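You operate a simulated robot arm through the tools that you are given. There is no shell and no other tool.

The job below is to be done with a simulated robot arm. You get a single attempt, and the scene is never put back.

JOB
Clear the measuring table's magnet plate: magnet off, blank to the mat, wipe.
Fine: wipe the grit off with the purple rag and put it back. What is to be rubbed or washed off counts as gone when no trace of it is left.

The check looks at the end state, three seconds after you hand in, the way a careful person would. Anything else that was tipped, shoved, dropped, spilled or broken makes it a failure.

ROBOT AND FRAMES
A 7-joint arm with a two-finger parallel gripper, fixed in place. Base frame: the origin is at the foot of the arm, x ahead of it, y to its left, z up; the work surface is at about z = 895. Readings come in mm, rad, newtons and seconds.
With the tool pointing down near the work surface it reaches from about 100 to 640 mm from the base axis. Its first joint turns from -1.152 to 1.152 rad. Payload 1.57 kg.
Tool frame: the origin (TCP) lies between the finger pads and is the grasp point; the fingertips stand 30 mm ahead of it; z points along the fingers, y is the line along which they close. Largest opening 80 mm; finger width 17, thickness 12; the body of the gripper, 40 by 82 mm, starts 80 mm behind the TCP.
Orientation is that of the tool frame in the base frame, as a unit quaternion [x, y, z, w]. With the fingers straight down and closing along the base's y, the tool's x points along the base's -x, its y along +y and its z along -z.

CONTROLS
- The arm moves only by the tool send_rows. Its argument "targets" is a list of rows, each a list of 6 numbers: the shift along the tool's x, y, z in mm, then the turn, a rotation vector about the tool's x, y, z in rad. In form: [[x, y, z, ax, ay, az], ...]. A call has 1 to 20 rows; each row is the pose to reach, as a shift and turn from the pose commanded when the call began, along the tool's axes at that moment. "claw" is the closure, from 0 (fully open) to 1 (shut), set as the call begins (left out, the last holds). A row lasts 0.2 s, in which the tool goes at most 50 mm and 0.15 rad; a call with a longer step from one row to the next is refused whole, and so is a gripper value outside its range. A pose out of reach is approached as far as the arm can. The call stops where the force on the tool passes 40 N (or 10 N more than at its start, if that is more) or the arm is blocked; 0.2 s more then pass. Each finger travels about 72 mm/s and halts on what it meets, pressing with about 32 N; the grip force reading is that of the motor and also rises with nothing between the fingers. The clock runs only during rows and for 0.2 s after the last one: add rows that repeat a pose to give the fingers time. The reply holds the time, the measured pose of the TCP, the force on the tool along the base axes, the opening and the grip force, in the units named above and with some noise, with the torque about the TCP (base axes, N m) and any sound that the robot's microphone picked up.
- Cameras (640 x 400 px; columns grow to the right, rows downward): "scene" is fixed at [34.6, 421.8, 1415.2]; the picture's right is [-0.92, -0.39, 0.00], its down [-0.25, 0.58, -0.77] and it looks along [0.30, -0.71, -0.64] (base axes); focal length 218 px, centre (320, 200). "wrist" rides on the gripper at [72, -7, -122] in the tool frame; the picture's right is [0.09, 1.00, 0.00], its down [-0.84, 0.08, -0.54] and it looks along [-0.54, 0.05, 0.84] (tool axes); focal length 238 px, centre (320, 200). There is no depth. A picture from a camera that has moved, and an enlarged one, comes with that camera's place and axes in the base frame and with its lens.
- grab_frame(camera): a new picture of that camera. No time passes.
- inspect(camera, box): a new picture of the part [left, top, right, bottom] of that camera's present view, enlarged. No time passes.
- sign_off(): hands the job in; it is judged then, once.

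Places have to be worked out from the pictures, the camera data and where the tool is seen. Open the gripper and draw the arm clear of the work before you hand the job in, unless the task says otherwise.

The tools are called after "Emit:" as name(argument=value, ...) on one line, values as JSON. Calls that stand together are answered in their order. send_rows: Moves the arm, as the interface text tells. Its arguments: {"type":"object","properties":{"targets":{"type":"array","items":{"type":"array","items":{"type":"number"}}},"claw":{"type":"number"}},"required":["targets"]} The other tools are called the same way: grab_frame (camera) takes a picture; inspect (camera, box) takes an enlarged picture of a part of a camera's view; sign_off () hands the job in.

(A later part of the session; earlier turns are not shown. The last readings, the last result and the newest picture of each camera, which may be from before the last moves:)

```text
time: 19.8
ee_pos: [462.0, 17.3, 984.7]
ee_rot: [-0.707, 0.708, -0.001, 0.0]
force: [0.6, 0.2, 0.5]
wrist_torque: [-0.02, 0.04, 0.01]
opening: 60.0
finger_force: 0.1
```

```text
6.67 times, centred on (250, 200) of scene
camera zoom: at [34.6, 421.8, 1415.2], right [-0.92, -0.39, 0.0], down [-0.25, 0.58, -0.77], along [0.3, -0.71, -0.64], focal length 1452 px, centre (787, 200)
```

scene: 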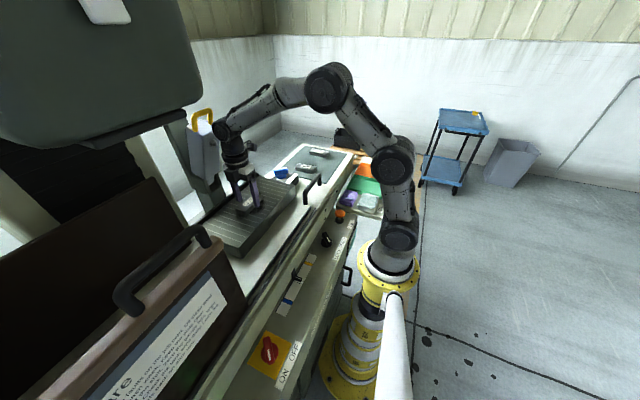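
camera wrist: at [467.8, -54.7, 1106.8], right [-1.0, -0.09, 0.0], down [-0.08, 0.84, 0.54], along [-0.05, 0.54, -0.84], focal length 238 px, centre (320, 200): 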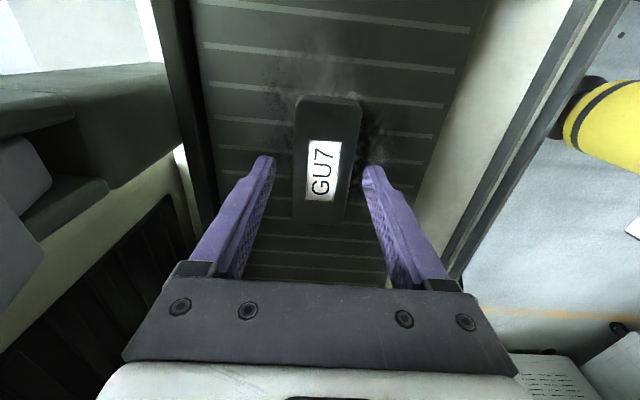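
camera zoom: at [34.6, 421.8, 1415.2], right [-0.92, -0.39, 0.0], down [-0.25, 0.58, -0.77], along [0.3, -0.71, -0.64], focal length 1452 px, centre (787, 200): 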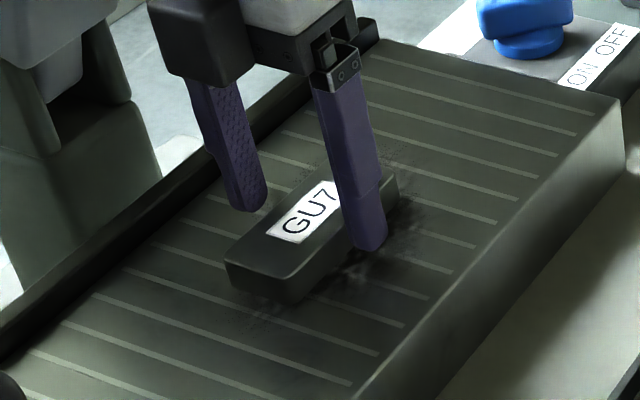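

The fingers straddle GU7 cleanly. I'll descend about 8 mm more so the tips sit near plate level, then close gently and check the readings.

Emit:
send_rows(targets=[[0, 0, 4, 0, 0, 0], [0, 0, 8, 0, 0, 0], [0, 0, 8, 0, 0, 0]])

Emit:
inspect(camera="scene", box=[220, 175, 280, 220])

Emit:
inspect(camera="wrist", box=[240, 80, 400, 240])

```text
time: 20.6
ee_pos: [460.4, 15.7, 976.9]
ee_rot: [-0.706, 0.708, 0.0, -0.001]
force: [0.4, 0.5, -0.1]
wrist_torque: [0.02, 0.0, 0.03]
opening: 60.0
finger_force: 0.1
```

```text
8.89 times, centred on (250, 198) of scene
camera zoom: at [34.6, 421.8, 1415.2], right [-0.92, -0.39, 0.0], down [-0.25, 0.58, -0.77], along [0.3, -0.71, -0.64], focal length 1936 px, centre (942, 222)
```

zoom: 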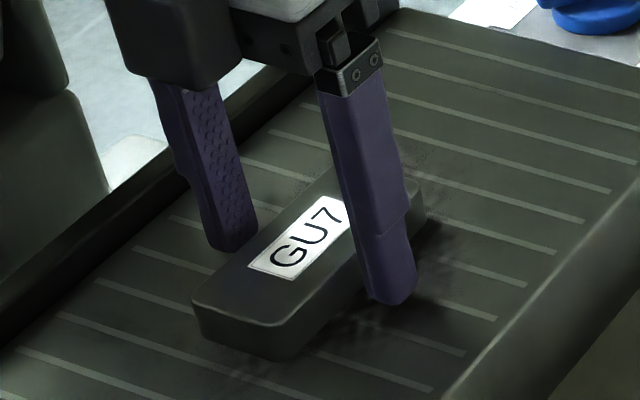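

```text
2.50 times, centred on (320, 160) of wrist
camera zoom: at [467.4, -55.9, 1099.0], right [-1.0, -0.09, 0.0], down [-0.08, 0.84, 0.54], along [-0.05, 0.54, -0.84], focal length 596 px, centre (320, 300)
```

zoom: 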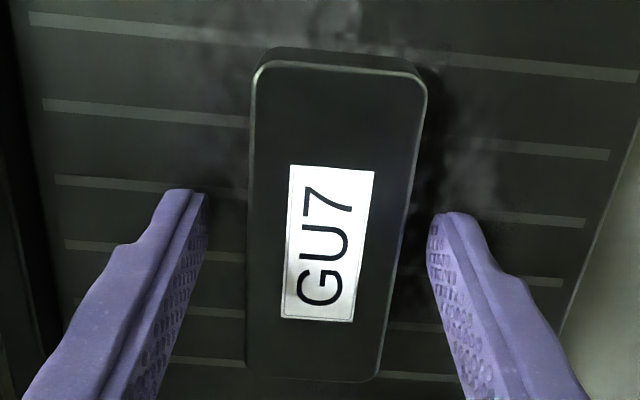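

The fingertips are at about z≈947, next to GU7. I'll centre by 1.5 mm and close on the blank.

Emit:
send_rows(targets=[[0, 1.5, 0, 0, 0, 0], [0, 1.5, 0, 0, 0, 0]])

Emit:
send_rows(targets=[[0, 0, 0, 0, 0, 0], [0, 0, 0, 0, 0, 0], [0, 0, 0, 0, 0, 0], [0, 0, 0, 0, 0, 0]], claw=0.8)

```text
time: 21.2
ee_pos: [460.7, 15.1, 976.0]
ee_rot: [-0.706, 0.708, 0.0, 0.0]
force: [0.1, 0.5, 0.8]
wrist_torque: [0.0, -0.02, 0.01]
opening: 60.0
finger_force: 0.1
```

```text
time: 22.2
ee_pos: [459.7, 16.3, 977.0]
ee_rot: [-0.707, 0.708, 0.0, -0.001]
force: [-0.6, 0.6, 0.7]
wrist_torque: [-0.01, -0.02, 0.02]
opening: 39.7
finger_force: 31.8
```

Gripped at 39.7 mm. I'll lift slowly, checking that the magnet has let go.

Emit:
send_rows(targets=[[0, 0, -3, 0, 0, 0], [0, 0, -8, 0, 0, 0], [0, 0, -20, 0, 0, 0], [0, 0, -20, 0, 0, 0]])

Emit:
grab_frame(camera="scene")

Emit:
inspect(camera="scene", box=[220, 170, 280, 220])

```text
time: 23.2
ee_pos: [460.5, 15.1, 997.5]
ee_rot: [-0.706, 0.708, 0.0, 0.0]
force: [0.5, 0.6, -5.2]
wrist_torque: [0.04, 0.01, 0.01]
opening: 40.0
finger_force: 32.2
```

```text
taken
```

scene: 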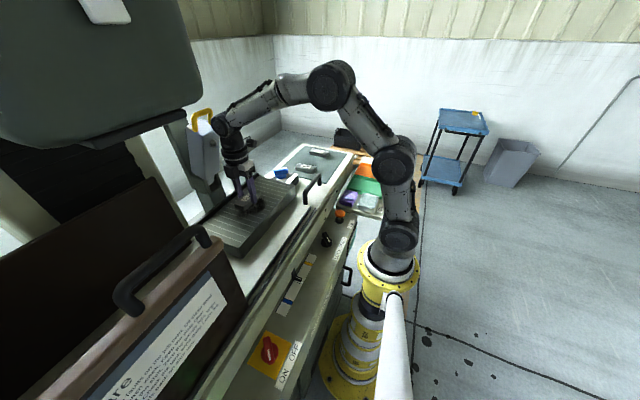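

```text
8.00 times, centred on (250, 195) of scene
camera zoom: at [34.7, 421.8, 1415.2], right [-0.92, -0.39, 0.0], down [-0.25, 0.58, -0.77], along [0.3, -0.71, -0.64], focal length 1742 px, centre (880, 240)
```

zoom: 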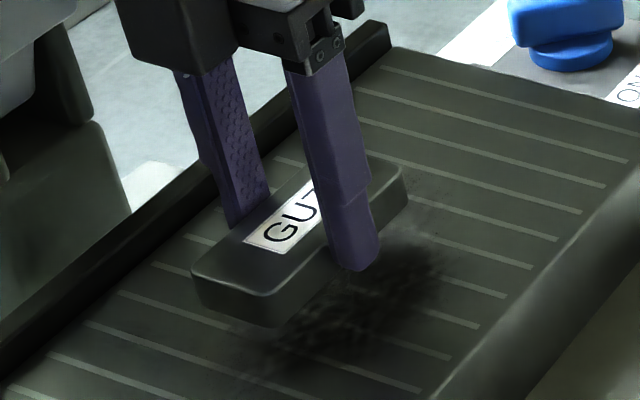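

GU7 is free, with a load of about 5 N, and the grit below is visible. I'll lift it and carry it over to the mat gap between GU0 and GU9, at about (420, -402), rotating it so its long axis is along x like the others.

Emit:
send_rows(targets=[[0, 0, -45, 0, 0, 0], [0, 0, -85, 0, 0, 0], [35, 3, -85, 0, 0, 0.13], [70, 7, -85, 0, 0, 0.26], [105, 10, -85, 0, 0, 0.39], [140, 13, -85, 0, 0, 0.52], [175, 17, -85, 0, 0, 0.65], [210, 20, -85, 0, 0, 0.78], [245, 23, -85, 0, 0, 0.91], [280, 27, -85, 0, 0, 1.04], [315, 30, -85, 0, 0, 1.17], [350, 33, -85, 0, 0, 1.3], [385, 37, -85, 0, 0, 1.43], [417, 40, -85, 0, 0, 1.571], [417, 40, -85, 0, 0, 1.571]])

Emit:
grab_frame(camera="wrist")

Emit:
grab_frame(camera="scene")

```text
time: 26.4
ee_pos: [419.2, -401.2, 1082.6]
ee_rot: [0.002, 1.0, 0.0, 0.0]
force: [-0.3, -0.3, -5.0]
wrist_torque: [-0.01, 0.01, -0.01]
opening: 39.9
finger_force: 32.2
```

```text
taken
camera wrist: at [346.3, -407.4, 1203.4], right [-0.09, 1.0, 0.0], down [0.84, 0.07, 0.54], along [0.54, 0.05, -0.84], focal length 238 px, centre (320, 200)
```

wrist: 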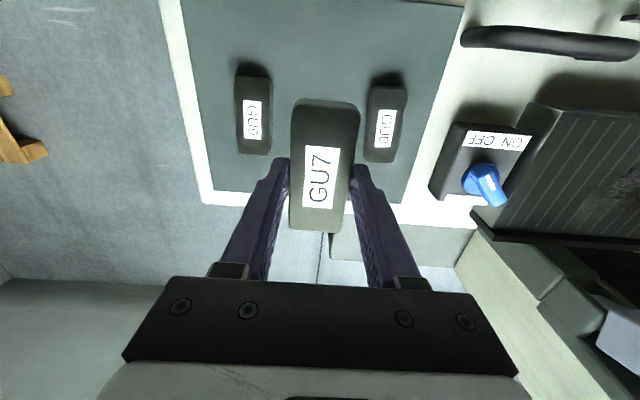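

```text
taken
```

scene: 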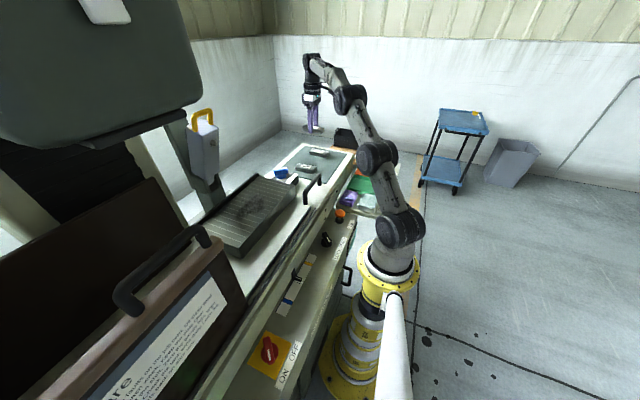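

The gap centre is y≈-400.5 and GU7 is lined up with it. I'll descend to just above the mat.

Emit:
send_rows(targets=[[0, 0, 40, 0, 0, 0], [0, 0, 80, 0, 0, 0], [0, 0, 115, 0, 0, 0], [0, 0, 132, 0, 0, 0], [0, 0, 138, 0, 0, 0], [0, 0, 138, 0, 0, 0]])

Emit:
inspect(camera="scene", box=[270, 110, 370, 200])

Emit:
grab_frame(camera="wrist")

```text
time: 27.8
ee_pos: [418.7, -400.4, 943.8]
ee_rot: [0.001, 1.0, 0.0, 0.001]
force: [-0.1, -0.1, -6.0]
wrist_torque: [-0.01, 0.01, -0.02]
opening: 39.8
finger_force: 32.1
```

```text
4.44 times, centred on (320, 155) of scene
camera zoom: at [34.7, 421.7, 1415.2], right [-0.92, -0.39, 0.0], down [-0.25, 0.58, -0.77], along [0.3, -0.71, -0.64], focal length 968 px, centre (320, 400)
```

zoom: 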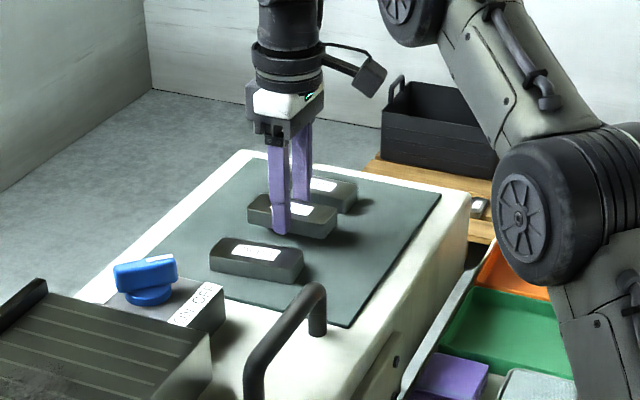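

```text
taken
camera wrist: at [346.8, -406.2, 1065.2], right [-0.09, 1.0, 0.0], down [0.84, 0.08, 0.54], along [0.54, 0.05, -0.84], focal length 238 px, centre (320, 200)
```

wrist: 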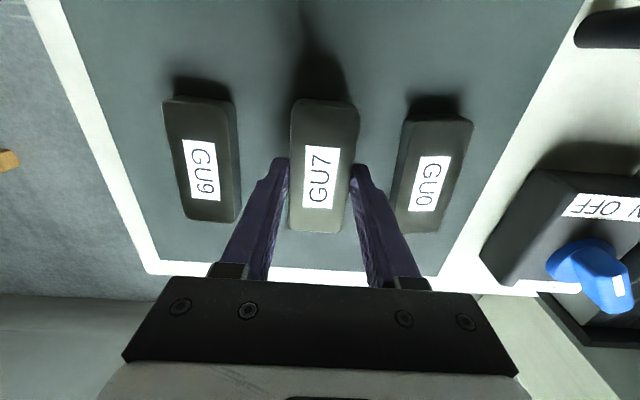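

GU7 hangs about 12 mm above the mat, well between the other two. I'll lower it in small steps and watch the force.

Emit:
send_rows(targets=[[0, 0, 3, 0, 0, 0], [0, 0, 6, 0, 0, 0], [0, 0, 8, 0, 0, 0]])

Emit:
send_rows(targets=[[0, 0, 1, 0, 0, 0], [0, 0, 2, 0, 0, 0], [0, 0, 2, 0, 0, 0]])

```text
time: 28.6
ee_pos: [419.3, -400.8, 934.5]
ee_rot: [0.001, 1.0, -0.001, 0.001]
force: [-0.7, 0.5, -4.7]
wrist_torque: [0.03, 0.0, 0.0]
opening: 39.5
finger_force: 32.5
```

```text
time: 29.4
ee_pos: [419.1, -399.9, 932.7]
ee_rot: [0.001, 1.0, 0.0, 0.0]
force: [-0.5, -0.6, -4.5]
wrist_torque: [0.03, -0.04, -0.02]
opening: 39.5
finger_force: 32.4
```

There's no contact yet, since the load is still about -4.5 N. I'll continue in 1 mm steps.

Emit:
send_rows(targets=[[0, 0, 1, 0, 0, 0], [0, 0, 2, 0, 0, 0], [0, 0, 2, 0, 0, 0]])

Emit:
inspect(camera="scene", box=[290, 140, 340, 180])

```text
time: 30.2
ee_pos: [419.6, -400.5, 931.9]
ee_rot: [0.0, 1.0, 0.0, 0.001]
force: [-0.6, 0.5, -3.0]
wrist_torque: [0.06, 0.07, -0.02]
opening: 39.7
finger_force: 31.9
```

```text
10.00 times, centred on (315, 160) of scene
camera zoom: at [34.6, 421.8, 1415.2], right [-0.92, -0.39, 0.0], down [-0.25, 0.58, -0.77], along [0.3, -0.71, -0.64], focal length 2178 px, centre (370, 600)
```

zoom: 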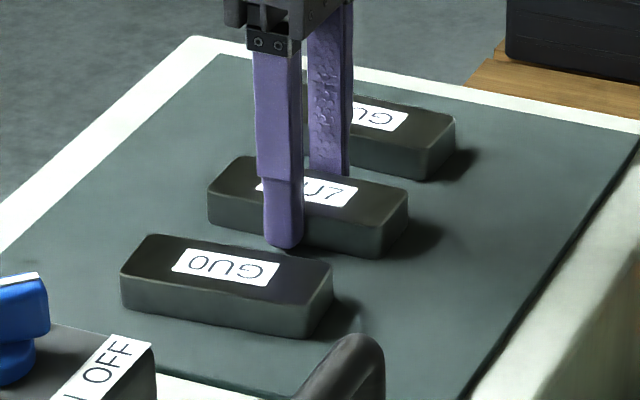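

The load is falling (-3.0 N), so contact is just starting. One more small step.

Emit:
send_rows(targets=[[0, 0, 0.7, 0, 0, 0], [0, 0, 1.2, 0, 0, 0], [0, 0, 1.2, 0, 0, 0]])

```text
time: 31.0
ee_pos: [419.4, -401.5, 931.0]
ee_rot: [0.001, 1.0, -0.001, 0.002]
force: [-2.4, 3.4, 11.4]
wrist_torque: [0.4, 0.77, -0.06]
opening: 40.0
finger_force: 32.4
```

GU7 is seated on the mat (+11 N). I'll back off a hair, open to 58 mm, and lift straight up.

Emit:
send_rows(targets=[[0, 0, -0.8, 0, 0, 0], [0, 0, -0.8, 0, 0, 0]])

Emit:
send_rows(targets=[[0, 0, 0, 0, 0, 0], [0, 0, 0, 0, 0, 0], [0, 0, 0, 0, 0, 0]], claw=0.28)

Emit:
send_rows(targets=[[0, 0, -10, 0, 0, 0], [0, 0, -30, 0, 0, 0], [0, 0, -70, 0, 0, 0], [0, 0, -115, 0, 0, 0], [0, 0, -160, 0, 0, 0], [0, 0, -160, 0, 0, 0]])

Emit:
grab_frame(camera="wrist")

Emit:
inspect(camera="scene", box=[270, 130, 410, 220])

```text
time: 31.6
ee_pos: [420.1, -400.9, 932.3]
ee_rot: [0.0, 1.0, -0.001, 0.001]
force: [-1.3, 1.8, 9.1]
wrist_torque: [0.2, 0.49, 0.0]
opening: 39.9
finger_force: 32.0
```

```text
time: 32.4
ee_pos: [419.2, -400.7, 931.5]
ee_rot: [0.001, 1.0, 0.0, 0.001]
force: [0.1, -0.2, -0.3]
wrist_torque: [0.0, 0.05, 0.0]
opening: 57.6
finger_force: 0.0
```

```text
time: 33.8
ee_pos: [417.9, -401.0, 1088.2]
ee_rot: [0.001, 1.0, 0.0, 0.0]
force: [0.2, 1.1, -0.1]
wrist_torque: [0.0, 0.03, -0.01]
opening: 57.7
finger_force: 0.0
```

```text
taken
camera wrist: at [346.6, -407.0, 1210.5], right [-0.09, 1.0, 0.0], down [0.84, 0.08, 0.54], along [0.54, 0.05, -0.84], focal length 238 px, centre (320, 200)
```

wrist: 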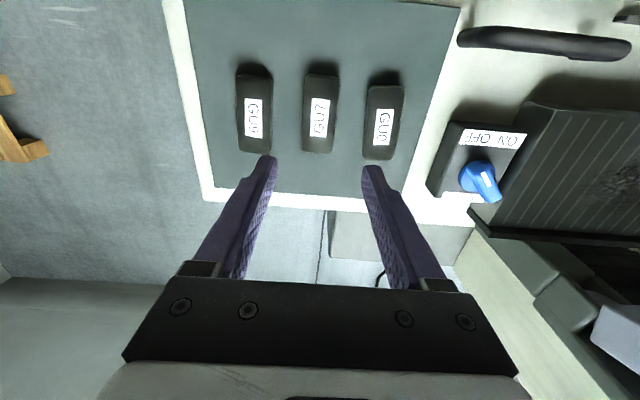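

```text
4.44 times, centred on (340, 175) of scene
camera zoom: at [34.6, 421.8, 1415.2], right [-0.92, -0.39, 0.0], down [-0.25, 0.58, -0.77], along [0.3, -0.71, -0.64], focal length 968 px, centre (231, 311)
```

zoom: 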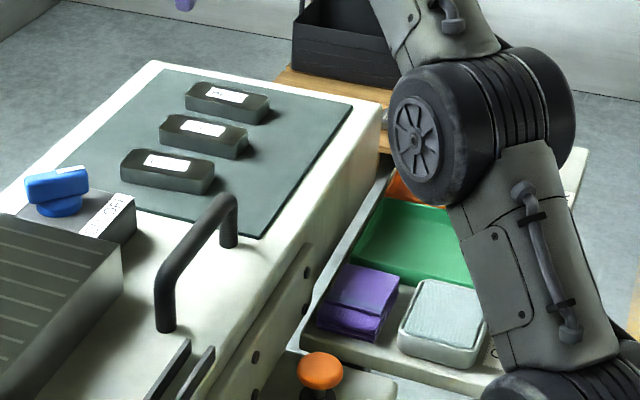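

GU7 sits neatly on the mat between the others, and the magnet is off. Next I'll go look at the rag in the tray near the base.

Emit:
send_rows(targets=[[35, 14, 0, 0, 0, 0], [70, 28, 0, 0, 0, 0], [105, 43, 0, 0, 0, 0], [140, 57, 0, 0, 0, 0], [170, 71, 10, 0, 0, 0], [170, 71, 10, 0, 0, 0]])

Emit:
grab_frame(camera="wrist")

Emit:
grab_frame(camera="scene")

```text
time: 35.2
ee_pos: [248.7, -329.6, 1081.4]
ee_rot: [0.001, 1.0, 0.0, -0.001]
force: [0.3, -0.7, -0.6]
wrist_torque: [-0.01, 0.01, -0.02]
opening: 57.6
finger_force: 0.1
```

```text
taken
camera wrist: at [176.7, -334.4, 1202.4], right [-0.09, 1.0, 0.0], down [0.84, 0.08, 0.54], along [0.54, 0.05, -0.84], focal length 238 px, centre (320, 200)
```

wrist: 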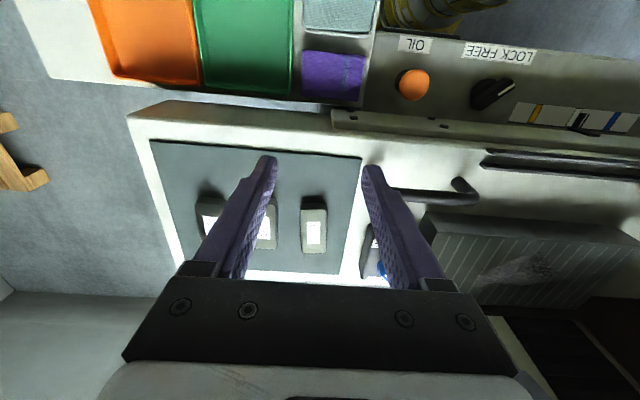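

```text
taken
```

scene: 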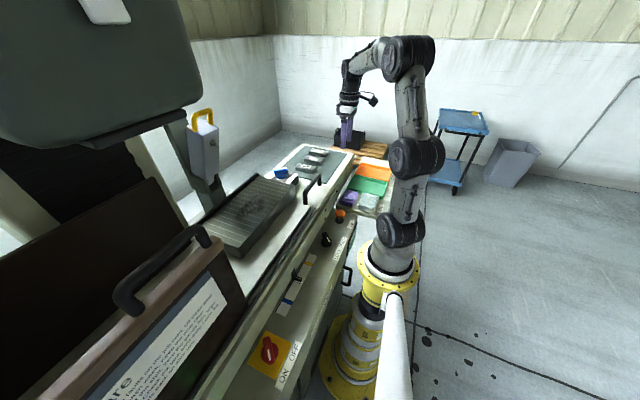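

The rag is at about (207, -315) with its top near z≈800. I'll move over it to get a proper close view.

Emit:
send_rows(targets=[[14, 4, 20, 0, 0, 0], [28, 8, 40, 0, 0, 0], [42, 12, 60, 0, 0, 0], [42, 12, 60, 0, 0, 0]], claw=0)

Emit:
grab_frame(camera="wrist")

Emit:
inspect(camera="wrist", box=[240, 40, 420, 180])

Emit:
inspect(camera="scene", box=[320, 150, 400, 220])

```text
time: 36.2
ee_pos: [207.7, -317.7, 1021.7]
ee_rot: [0.0, 1.0, 0.0, 0.0]
force: [0.6, 0.0, 0.5]
wrist_torque: [0.01, 0.02, -0.02]
opening: 79.8
finger_force: 0.0
```

```text
taken
camera wrist: at [135.8, -324.2, 1143.0], right [-0.09, 1.0, 0.0], down [0.84, 0.08, 0.54], along [0.54, 0.05, -0.84], focal length 238 px, centre (320, 200)
```

wrist: 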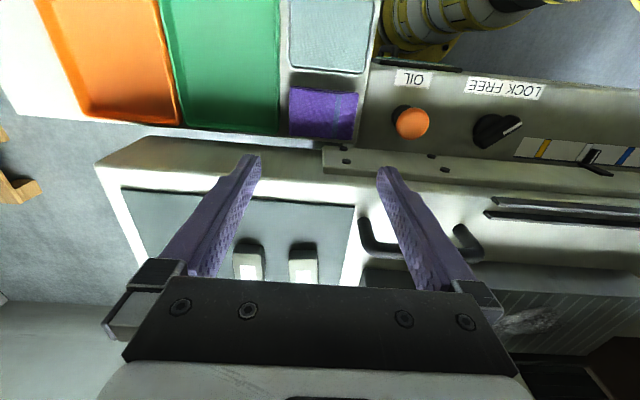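

```text
2.86 times, centred on (330, 110) of wrist
camera zoom: at [135.8, -324.2, 1143.0], right [-0.09, 1.0, 0.0], down [0.84, 0.08, 0.54], along [0.54, 0.05, -0.84], focal length 681 px, centre (291, 457)
```

zoom: 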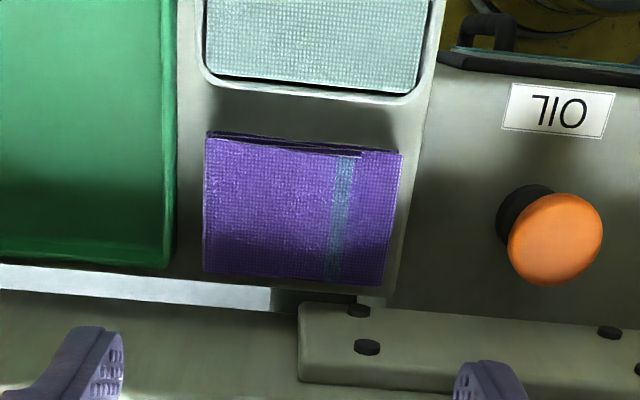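

```text
5.71 times, centred on (360, 185) of scene
camera zoom: at [34.6, 421.8, 1415.2], right [-0.92, -0.39, 0.0], down [-0.25, 0.58, -0.77], along [0.3, -0.71, -0.64], focal length 1244 px, centre (91, 286)
```

zoom: 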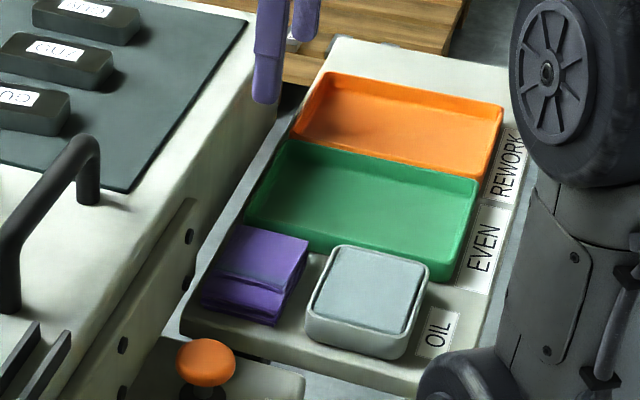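

The rag is centred at about (209, -314) with its top near z≈828, roughly 60 mm in x and 86 mm in y. It's hemmed in by the oil pad box and the table front, so I'll yaw the tool to close along x and come nearer to measure those gaps.

Emit:
send_rows(targets=[[-0.3, 0.5, 0, 0, 0, 0.14], [-0.6, 1, 0, 0, 0, 0.28], [-0.9, 1.5, 0, 0, 0, 0.42], [-1.2, 2, 0, 0, 0, 0.56], [-1.5, 2.5, 0, 0, 0, 0.7], [-1.7, 3.2, 0, 0, 0, 0.84], [-1.7, 3.2, 10, 0, 0, 0.98], [-1.7, 3.2, 20, 0, 0, 1.12], [-1.7, 3.2, 30, 0, 0, 1.26], [-1.7, 3.2, 40, 0, 0, 1.4], [-1.7, 3.2, 50, 0, 0, 1.5], [-1.7, 3.2, 55, 0, 0, 1.571], [-1.7, 3.2, 55, 0, 0, 1.571]])

Emit:
grab_frame(camera="wrist")

Emit:
inspect(camera="wrist", box=[230, 60, 410, 180])

Emit:
inspect(camera="scene", box=[320, 130, 400, 220])

```text
time: 39.0
ee_pos: [208.8, -315.0, 965.5]
ee_rot: [0.708, 0.706, 0.0, 0.001]
force: [-0.8, -0.2, 0.7]
wrist_torque: [0.01, 0.0, -0.01]
opening: 79.9
finger_force: 0.0
```

```text
taken
camera wrist: at [202.4, -242.3, 1087.8], right [1.0, 0.09, 0.0], down [0.07, -0.84, 0.54], along [0.05, -0.54, -0.84], focal length 238 px, centre (320, 200)
```

wrist: 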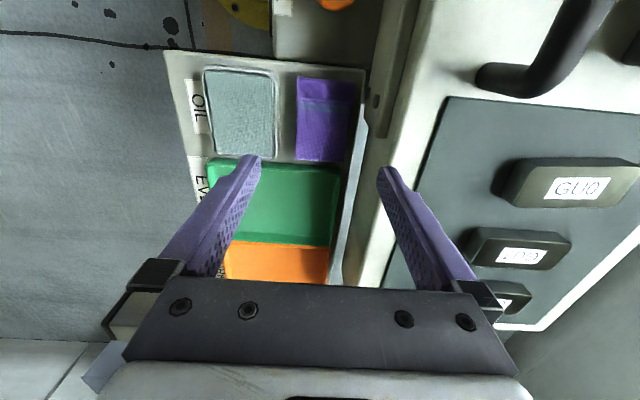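

```text
3.33 times, centred on (320, 120) of wrist
camera zoom: at [202.4, -242.3, 1087.8], right [1.0, 0.09, 0.0], down [0.07, -0.84, 0.54], along [0.05, -0.54, -0.84], focal length 794 px, centre (320, 467)
```

zoom: 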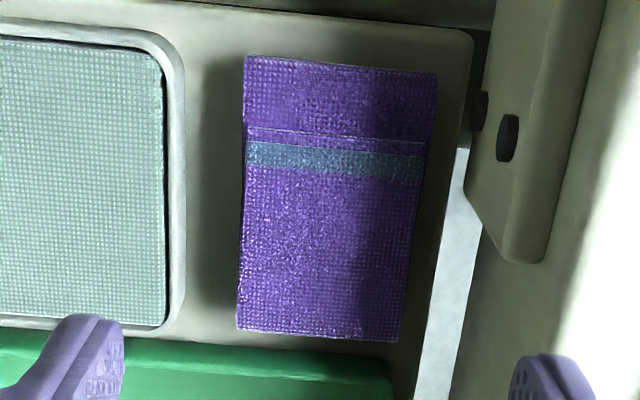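

```text
4.44 times, centred on (360, 175) of scene
camera zoom: at [34.6, 421.8, 1415.2], right [-0.92, -0.39, 0.0], down [-0.25, 0.58, -0.77], along [0.3, -0.71, -0.64], focal length 968 px, centre (142, 311)
```

zoom: 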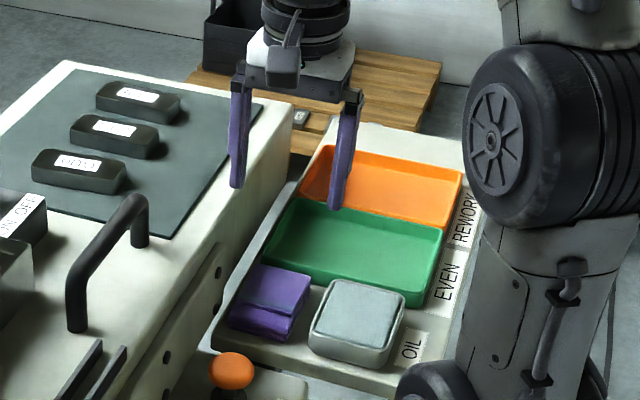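

Refined: the rag spans x≈183–240 and y≈-354…-269, the oil box edge is at x≈165, and the table face is at x≈263, with a bracket at 258 ending at y≈-304. I'll grip at y≈-325, past the bracket, with the opening set to 65 mm. First I'll come down to just above the rag and check.

Emit:
send_rows(targets=[[-11, 3, 0, 0, 0, 0], [-11, 3, 20, 0, 0, 0], [-11, 3, 40, 0, 0, 0], [-11, 3, 60, 0, 0, 0], [-11, 3, 60, 0, 0, 0]], claw=0.188)

Emit:
grab_frame(camera="wrist")

Emit:
inspect(camera="wrist", box=[230, 60, 410, 200])

Emit:
inspect(camera="scene", box=[320, 150, 400, 220])

```text
time: 40.2
ee_pos: [212.6, -325.1, 907.9]
ee_rot: [0.708, 0.706, 0.0, 0.0]
force: [0.5, 0.3, 0.5]
wrist_torque: [0.05, 0.01, 0.0]
opening: 64.9
finger_force: 0.0
```

```text
taken
camera wrist: at [205.4, -253.6, 1028.9], right [1.0, 0.09, 0.0], down [0.08, -0.84, 0.54], along [0.05, -0.54, -0.84], focal length 238 px, centre (320, 200)
```

wrist: 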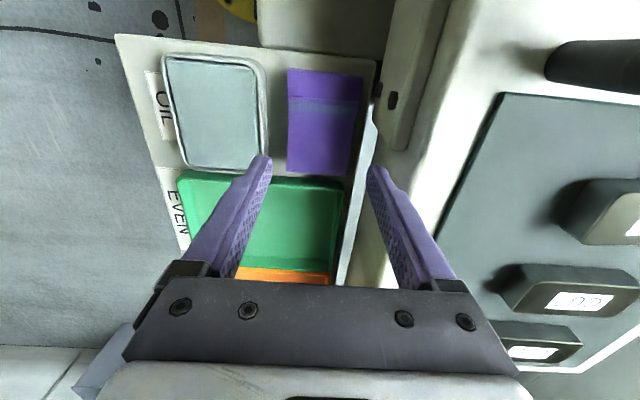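

```text
2.86 times, centred on (320, 130) of wrist
camera zoom: at [205.4, -253.6, 1028.9], right [1.0, 0.09, 0.0], down [0.08, -0.84, 0.54], along [0.05, -0.54, -0.84], focal length 681 px, centre (320, 400)
```

zoom: 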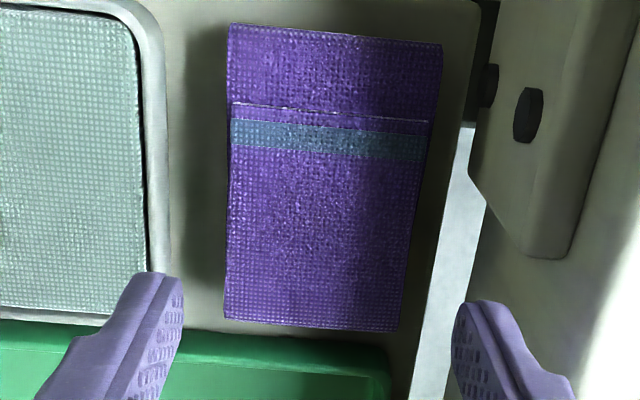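

```text
5.71 times, centred on (360, 185) of scene
camera zoom: at [34.6, 421.8, 1415.2], right [-0.92, -0.39, 0.0], down [-0.25, 0.58, -0.77], along [0.3, -0.71, -0.64], focal length 1244 px, centre (91, 286)
```

zoom: 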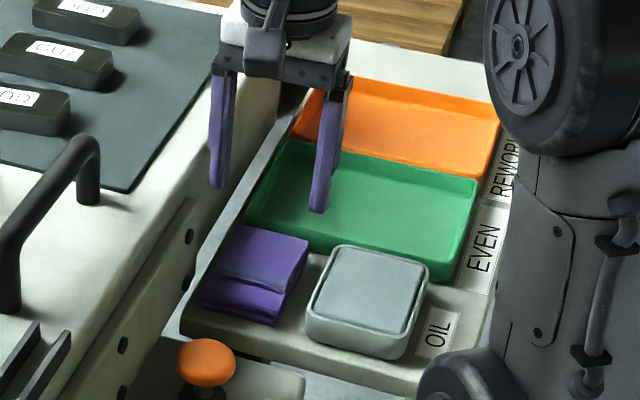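

Projected down, the fingers pass about 3 mm clear of both the oil box and the rag, and 6+ mm from the table. I'll descend, slowly at the end.

Emit:
send_rows(targets=[[0, -0.3, 20, 0, 0, 0], [0, -0.3, 40, 0, 0, 0], [0, -0.3, 48, 0, 0, 0], [0, -0.3, 48, 0, 0, 0]])

Emit:
grab_frame(camera="wrist")

Emit:
inspect(camera="wrist", box=[230, 60, 410, 200])

Emit:
inspect(camera="scene", box=[330, 160, 390, 215])

```text
time: 41.2
ee_pos: [211.7, -325.3, 858.4]
ee_rot: [0.708, 0.706, -0.001, 0.0]
force: [0.3, -0.7, 0.3]
wrist_torque: [0.0, 0.01, 0.01]
opening: 64.9
finger_force: 0.0
```

```text
taken
camera wrist: at [204.1, -252.5, 980.4], right [1.0, 0.09, 0.0], down [0.08, -0.84, 0.54], along [0.05, -0.54, -0.84], focal length 238 px, centre (320, 200)
```

wrist: 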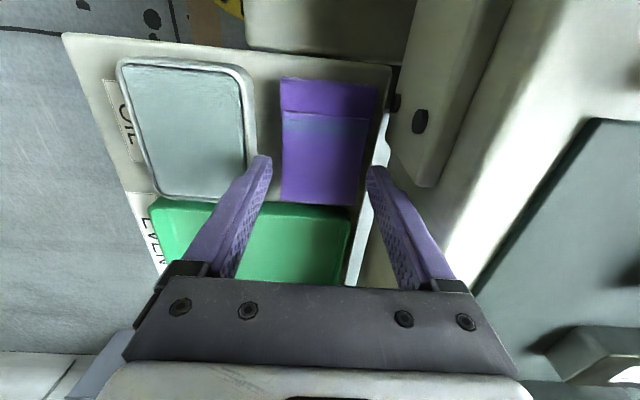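

```text
2.86 times, centred on (320, 130) of wrist
camera zoom: at [204.1, -252.5, 980.4], right [1.0, 0.09, 0.0], down [0.08, -0.84, 0.54], along [0.05, -0.54, -0.84], focal length 681 px, centre (320, 400)
```

zoom: 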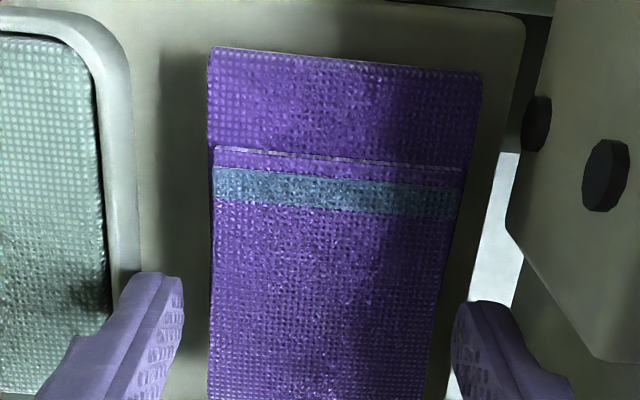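

```text
7.27 times, centred on (360, 188) of scene
camera zoom: at [34.6, 421.8, 1415.2], right [-0.92, -0.39, 0.0], down [-0.25, 0.58, -0.77], along [0.3, -0.71, -0.64], focal length 1584 px, centre (29, 291)
```

zoom: 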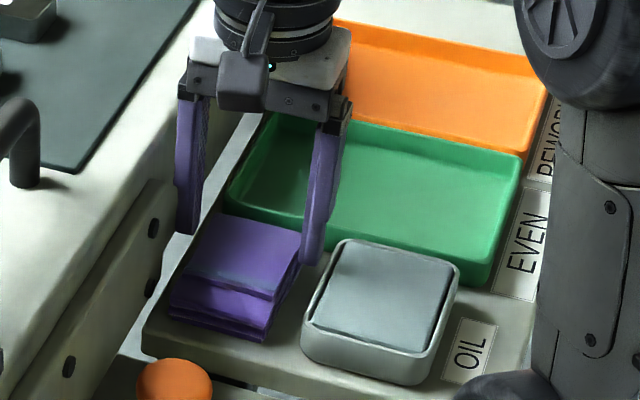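

The fingertips are level with the rag top. I'll narrow the opening to 61 mm, about 3 mm clear of both the rag and the oil box, and descend the last 15 mm slowly.

Emit:
send_rows(targets=[[0, 0, 0, 0, 0, 0], [0, 0, 0, 0, 0, 0]], claw=0.2375)

Emit:
send_rows(targets=[[0, 0, 4, 0, 0, 0], [0, 0, 8, 0, 0, 0], [0, 0, 12, 0, 0, 0], [0, 0, 15, 0, 0, 0], [0, 0, 15, 0, 0, 0]])

Emit:
inspect(camera="wrist", box=[230, 60, 410, 200])

Emit:
inspect(camera="scene", box=[330, 160, 390, 215])

```text
time: 41.8
ee_pos: [210.4, -324.7, 859.6]
ee_rot: [0.708, 0.706, 0.0, 0.0]
force: [0.6, -0.6, -0.4]
wrist_torque: [0.03, -0.02, 0.03]
opening: 61.3
finger_force: 0.0
```

```text
time: 43.0
ee_pos: [211.5, -324.5, 844.8]
ee_rot: [0.708, 0.707, 0.0, 0.0]
force: [-0.4, 0.2, -0.4]
wrist_torque: [-0.04, -0.04, 0.0]
opening: 61.2
finger_force: 0.5
```

```text
2.86 times, centred on (320, 130) of wrist
camera zoom: at [204.6, -252.6, 964.9], right [1.0, 0.09, 0.0], down [0.08, -0.84, 0.54], along [0.05, -0.54, -0.84], focal length 681 px, centre (320, 400)
```

zoom: 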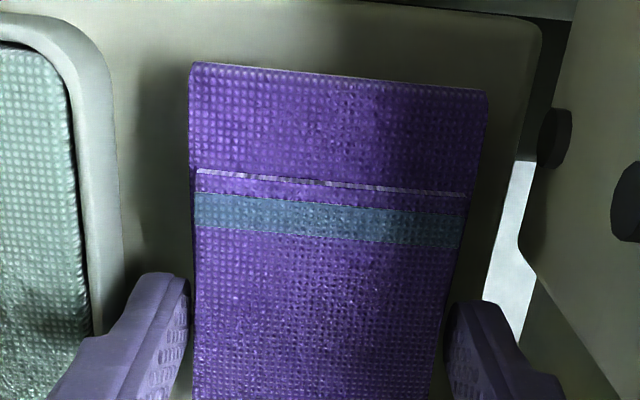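

```text
7.27 times, centred on (360, 188) of scene
camera zoom: at [34.6, 421.8, 1415.2], right [-0.92, -0.39, 0.0], down [-0.25, 0.58, -0.77], along [0.3, -0.71, -0.64], focal length 1584 px, centre (29, 291)
```

zoom: 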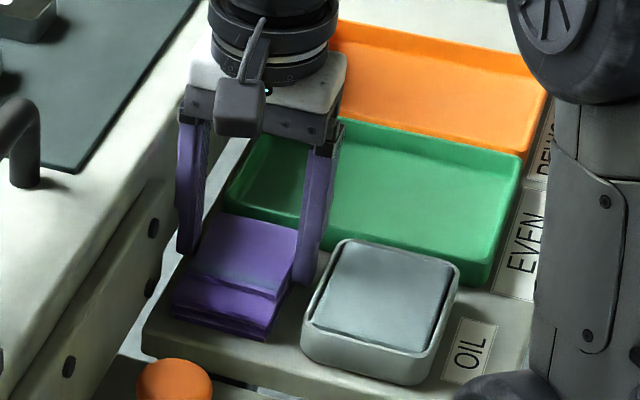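

The fingers are around the rag with no contact. I'll close on the rag here, noting this as the return pose: (211.5, -324.7, 844), yaw -90°.

Emit:
send_rows(targets=[[0, 0, 0, 0, 0, 0], [0, 0, 0, 0, 0, 0], [0, 0, 0, 0, 0, 0], [0, 0, 0, 0, 0, 0]], claw=0.5)

Emit:
inspect(camera="wrist", box=[230, 60, 410, 200])

```text
time: 44.0
ee_pos: [211.4, -324.0, 842.6]
ee_rot: [0.708, 0.706, 0.0, -0.001]
force: [-0.2, -0.2, 0.7]
wrist_torque: [-0.03, -0.01, 0.0]
opening: 58.8
finger_force: 32.2
```

```text
2.86 times, centred on (320, 130) of wrist
camera zoom: at [204.6, -252.7, 965.1], right [1.0, 0.09, 0.0], down [0.08, -0.84, 0.54], along [0.05, -0.54, -0.84], focal length 681 px, centre (320, 400)
```

zoom: 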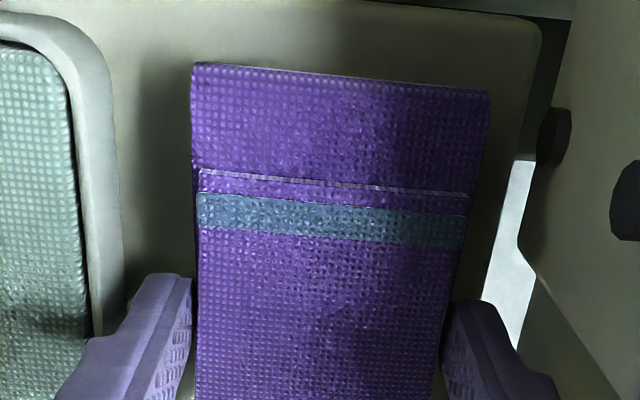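

Gripped at 58.8 mm with full force. I'll lift slowly.

Emit:
send_rows(targets=[[0, 0, -5, 0, 0, 0], [0, 0, -15, 0, 0, 0], [0, 0, -40, 0, 0, 0], [0, 0, -40, 0, 0, 0]])

Emit:
grab_frame(camera="wrist")

Emit:
inspect(camera="scene", box=[330, 150, 390, 215])

```text
time: 45.0
ee_pos: [212.7, -326.1, 884.1]
ee_rot: [0.708, 0.706, 0.0, 0.0]
force: [-0.3, -0.2, 0.2]
wrist_torque: [0.03, -0.02, -0.01]
opening: 58.5
finger_force: 32.0
```

```text
taken
camera wrist: at [205.7, -253.4, 1006.0], right [1.0, 0.09, 0.0], down [0.08, -0.84, 0.54], along [0.05, -0.54, -0.84], focal length 238 px, centre (320, 200)
```

wrist: 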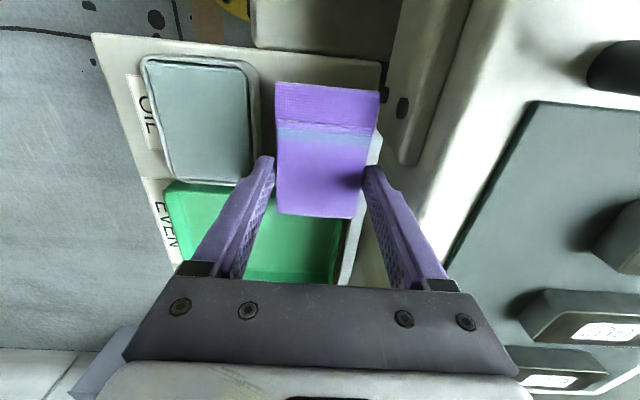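

```text
6.15 times, centred on (360, 182) of scene
camera zoom: at [34.6, 421.8, 1415.2], right [-0.92, -0.39, 0.0], down [-0.25, 0.58, -0.77], along [0.3, -0.71, -0.64], focal length 1340 px, centre (74, 308)
```

zoom: 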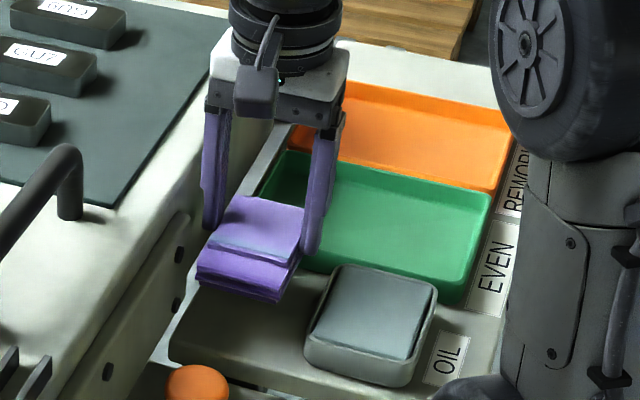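

The rag is held well. Before wiping, I'll map the grit from the scene view while the plate is unobstructed.

Emit:
inspect(camera="scene", box=[200, 165, 300, 255])

Emit:
inspect(camera="scene", box=[220, 180, 280, 225])

```text
4.44 times, centred on (250, 210) of scene
camera zoom: at [34.6, 421.8, 1415.2], right [-0.92, -0.39, 0.0], down [-0.25, 0.58, -0.77], along [0.3, -0.71, -0.64], focal length 968 px, centre (631, 156)
```

zoom: 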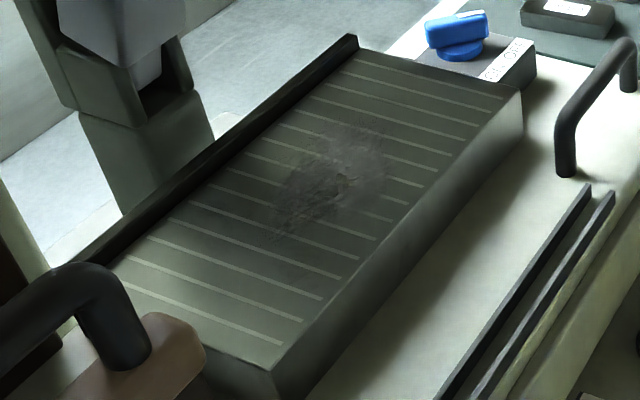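

```text
8.89 times, centred on (250, 202) of scene
camera zoom: at [34.6, 421.8, 1415.2], right [-0.92, -0.39, 0.0], down [-0.25, 0.58, -0.77], along [0.3, -0.71, -0.64], focal length 1936 px, centre (942, 178)
```

zoom: 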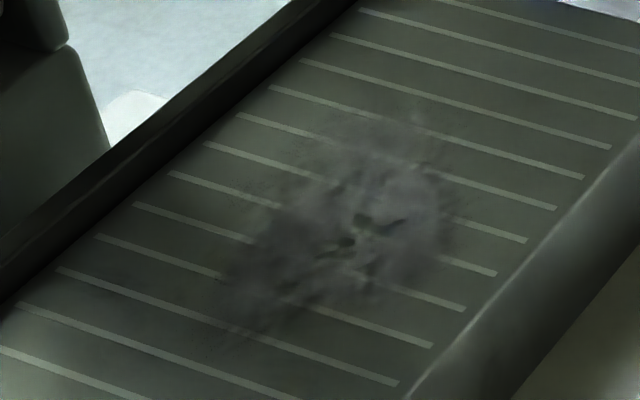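

The grit patch spans roughly x≈408–502 and y≈-65…80 on the plate. I'll lift the rag clear, then carry it above the plate while turning the tool back to yaw 0.

Emit:
send_rows(targets=[[0, 0, -45, 0, 0, 0], [0, 0, -90, 0, 0, 0], [0, 0, -135, 0, 0, 0], [0, 0, -175, 0, 0, 0], [0, 0, -175, 0, 0, 0]])

Emit:
send_rows(targets=[[28, 18, 0, 0, 0, -0.131], [55, 36, 0, 0, 0, -0.262], [83, 54, 0, 0, 0, -0.393], [111, 72, 0, 0, 0, -0.524], [139, 90, 0, 0, 0, -0.655], [166, 108, 0, 0, 0, -0.786], [194, 126, 0, 0, 0, -0.917], [222, 144, 0, 0, 0, -1.048], [250, 162, 0, 0, 0, -1.179], [277, 180, 0, 0, 0, -1.31], [305, 198, 0, 0, 0, -1.441], [333, 218, 0, 0, 0, -1.571], [333, 218, 0, 0, 0, -1.571]])

Emit:
grab_frame(camera="wrist")

Emit:
grab_frame(camera="scene")

```text
time: 46.2
ee_pos: [211.4, -325.0, 1058.9]
ee_rot: [0.707, 0.707, 0.0, 0.0]
force: [0.5, -0.5, -1.0]
wrist_torque: [0.01, 0.0, -0.05]
opening: 58.8
finger_force: 32.1
```

```text
time: 49.0
ee_pos: [429.9, 7.6, 1059.1]
ee_rot: [0.001, 1.0, 0.001, 0.0]
force: [0.1, 1.7, -0.6]
wrist_torque: [0.01, 0.01, -0.03]
opening: 58.8
finger_force: 32.1
```

```text
taken
camera wrist: at [358.4, 1.4, 1179.9], right [-0.09, 1.0, 0.0], down [0.84, 0.08, 0.54], along [0.54, 0.05, -0.84], focal length 238 px, centre (320, 200)
```

wrist: 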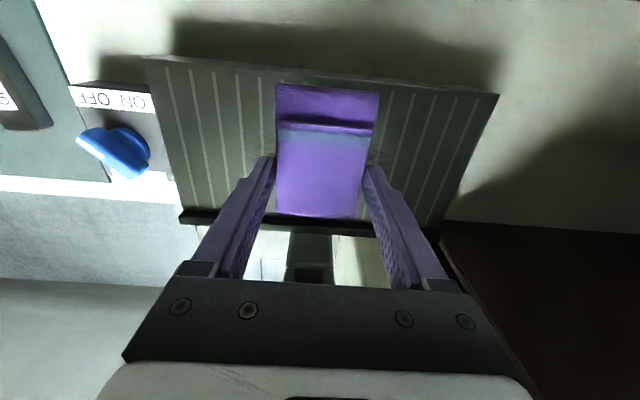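

```text
taken
```

scene: 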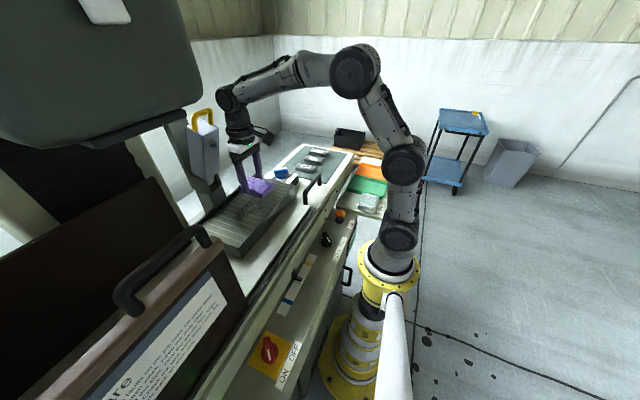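

The rag is held flat over the plate, which spans x≈381–535 and y≈-149…159. I'll go to the start of the first stroke at (455, -75) and come down to about 15 mm above the plate.

Emit:
send_rows(targets=[[-8, -28, 0, 0, 0, 0], [-17, -56, 15, 0, 0, 0], [-25, -83, 35, 0, 0, 0], [-25, -83, 55, 0, 0, 0], [-25, -83, 60, 0, 0, 0], [-25, -83, 60, 0, 0, 0]])

Emit:
inspect(camera="scene", box=[210, 150, 310, 240])

```text
time: 50.4
ee_pos: [455.4, -76.0, 995.7]
ee_rot: [0.001, 1.0, 0.0, 0.0]
force: [0.2, 0.2, 0.5]
wrist_torque: [0.0, -0.03, 0.01]
opening: 58.6
finger_force: 32.0
```

```text
4.44 times, centred on (260, 195) of scene
camera zoom: at [34.6, 421.8, 1415.2], right [-0.92, -0.39, 0.0], down [-0.25, 0.58, -0.77], along [0.3, -0.71, -0.64], focal length 968 px, centre (587, 222)
```

zoom: 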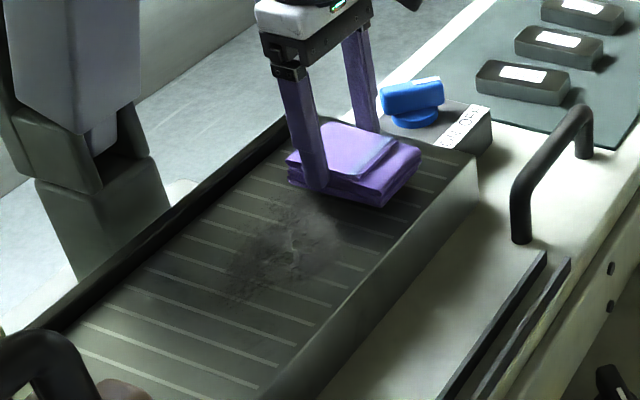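

The rag hangs about 10 mm above the plate. I'll step down to find contact.

Emit:
send_rows(targets=[[0, 0, 2, 0, 0, 0], [0, 0, 4, 0, 0, 0], [0, 0, 6, 0, 0, 0], [0, 0, 6, 0, 0, 0]])

Emit:
send_rows(targets=[[0, 0, 1, 0, 0, 0], [0, 0, 2, 0, 0, 0], [0, 0, 2, 0, 0, 0]])

```text
time: 51.4
ee_pos: [454.5, -76.0, 991.6]
ee_rot: [0.001, 1.0, 0.001, 0.001]
force: [0.2, 0.4, 0.3]
wrist_torque: [0.03, 0.02, -0.01]
opening: 59.0
finger_force: 32.0
```

```text
time: 52.2
ee_pos: [455.6, -76.6, 988.7]
ee_rot: [0.001, 1.0, 0.0, 0.0]
force: [-0.2, -0.4, -0.5]
wrist_torque: [0.01, 0.02, 0.0]
opening: 58.8
finger_force: 32.2
```

No contact yet at z≈989. I'll continue down in small steps.

Emit:
send_rows(targets=[[0, 0, 1, 0, 0, 0], [0, 0, 2, 0, 0, 0], [0, 0, 2, 0, 0, 0]])

Emit:
send_rows(targets=[[0, 0, 1, 0, 0, 0], [0, 0, 1.5, 0, 0, 0], [0, 0, 1.5, 0, 0, 0]])

```text
time: 53.0
ee_pos: [455.1, -76.8, 988.0]
ee_rot: [0.001, 1.0, 0.0, 0.0]
force: [-0.6, 0.8, 1.0]
wrist_torque: [0.0, 0.05, 0.01]
opening: 58.8
finger_force: 32.3
```

```text
time: 53.8
ee_pos: [455.9, -76.0, 988.8]
ee_rot: [0.001, 1.0, 0.0, 0.001]
force: [-7.4, -1.0, 16.7]
wrist_torque: [0.03, 0.44, -0.04]
opening: 58.7
finger_force: 32.4
```

Contact at 16.7 N. I'll make the first stroke along +y at this height, at a steady speed.

Emit:
send_rows(targets=[[0, 12, 0, 0, 0, 0], [0, 24, 0, 0, 0, 0], [0, 36, 0, 0, 0, 0], [0, 48, 0, 0, 0, 0], [0, 60, 0, 0, 0, 0], [0, 72, 0, 0, 0, 0], [0, 84, 0, 0, 0, 0], [0, 96, 0, 0, 0, 0]])

Emit:
inspect(camera="scene", box=[200, 150, 300, 240])

Emit:
grab_frame(camera="wrist")

```text
time: 55.6
ee_pos: [457.4, 19.3, 987.8]
ee_rot: [0.0, 1.0, 0.0, 0.003]
force: [0.7, -11.0, 27.4]
wrist_torque: [-0.47, 0.16, 0.15]
opening: 58.8
finger_force: 32.0
```

```text
4.44 times, centred on (250, 195) of scene
camera zoom: at [34.2, 421.5, 1415.3], right [-0.92, -0.39, 0.0], down [-0.25, 0.58, -0.77], along [0.3, -0.71, -0.64], focal length 968 px, centre (631, 222)
```

zoom: 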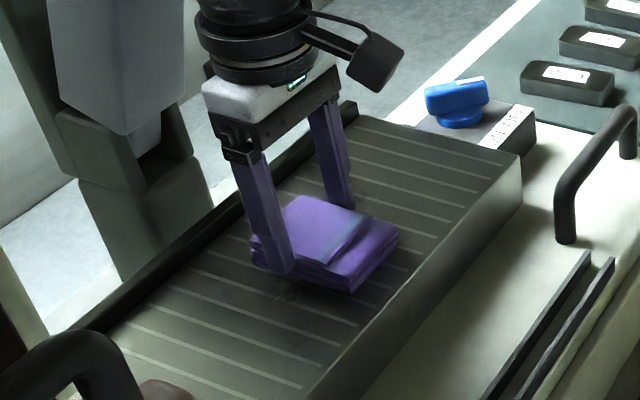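

```text
taken
camera wrist: at [384.1, 13.3, 1108.9], right [-0.09, 1.0, 0.0], down [0.83, 0.08, 0.55], along [0.54, 0.05, -0.84], focal length 238 px, centre (320, 200)
```

wrist: 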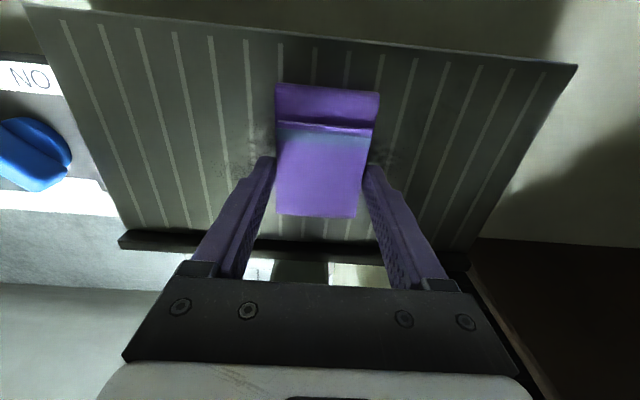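

The stroke is cleaning well. The normal force rose to 27 N, so I'll ease up 0.8 mm and carry on to the far end of the patch.

Emit:
send_rows(targets=[[0, 8, -0.8, 0, 0, 0], [0, 20, -0.8, 0, 0, 0], [0, 32, -0.8, 0, 0, 0], [0, 44, -0.8, 0, 0, 0], [0, 56, -0.8, 0, 0, 0], [0, 68, -0.8, 0, 0, 0], [0, 78, -0.8, 0, 0, 0]])

Emit:
inspect(camera="scene", box=[200, 150, 300, 240])

Emit:
grab_frame(camera="wrist")

Emit:
inspect(camera="wrist", box=[80, 30, 300, 260])

```text
time: 57.2
ee_pos: [454.9, 96.6, 986.9]
ee_rot: [0.0, 1.0, 0.0, -0.001]
force: [-1.6, -7.4, 14.4]
wrist_torque: [-0.18, 0.06, 0.05]
opening: 58.9
finger_force: 32.2
```

```text
4.44 times, centred on (250, 195) of scene
camera zoom: at [34.4, 421.6, 1415.3], right [-0.92, -0.39, 0.0], down [-0.25, 0.58, -0.77], along [0.3, -0.71, -0.64], focal length 968 px, centre (631, 222)
```

zoom: 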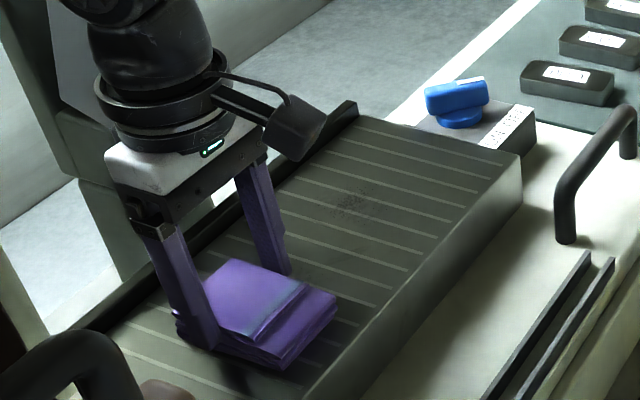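

```text
taken
camera wrist: at [383.0, 90.6, 1109.4], right [-0.09, 1.0, 0.0], down [0.84, 0.08, 0.54], along [0.54, 0.05, -0.84], focal length 238 px, centre (320, 200)
```

wrist: 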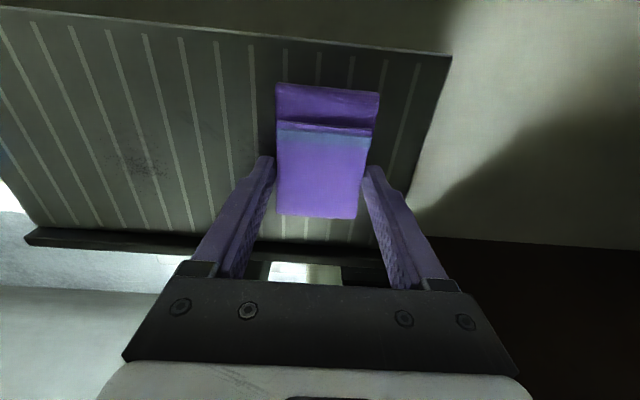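

```text
1.74 times, centred on (190, 145) of wrist
camera zoom: at [383.0, 90.6, 1109.4], right [-0.09, 1.0, 0.0], down [0.84, 0.08, 0.54], along [0.54, 0.05, -0.84], focal length 414 px, centre (546, 296)
```

zoom: 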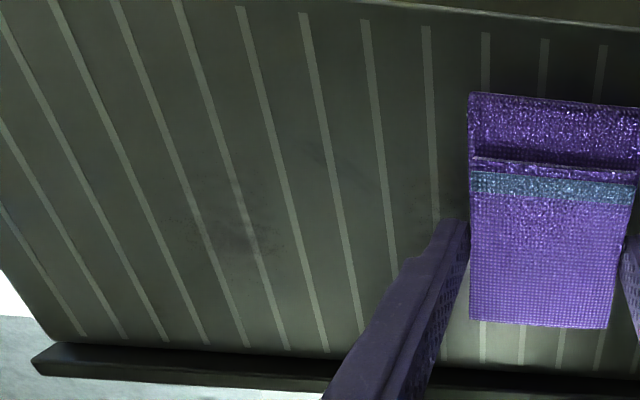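

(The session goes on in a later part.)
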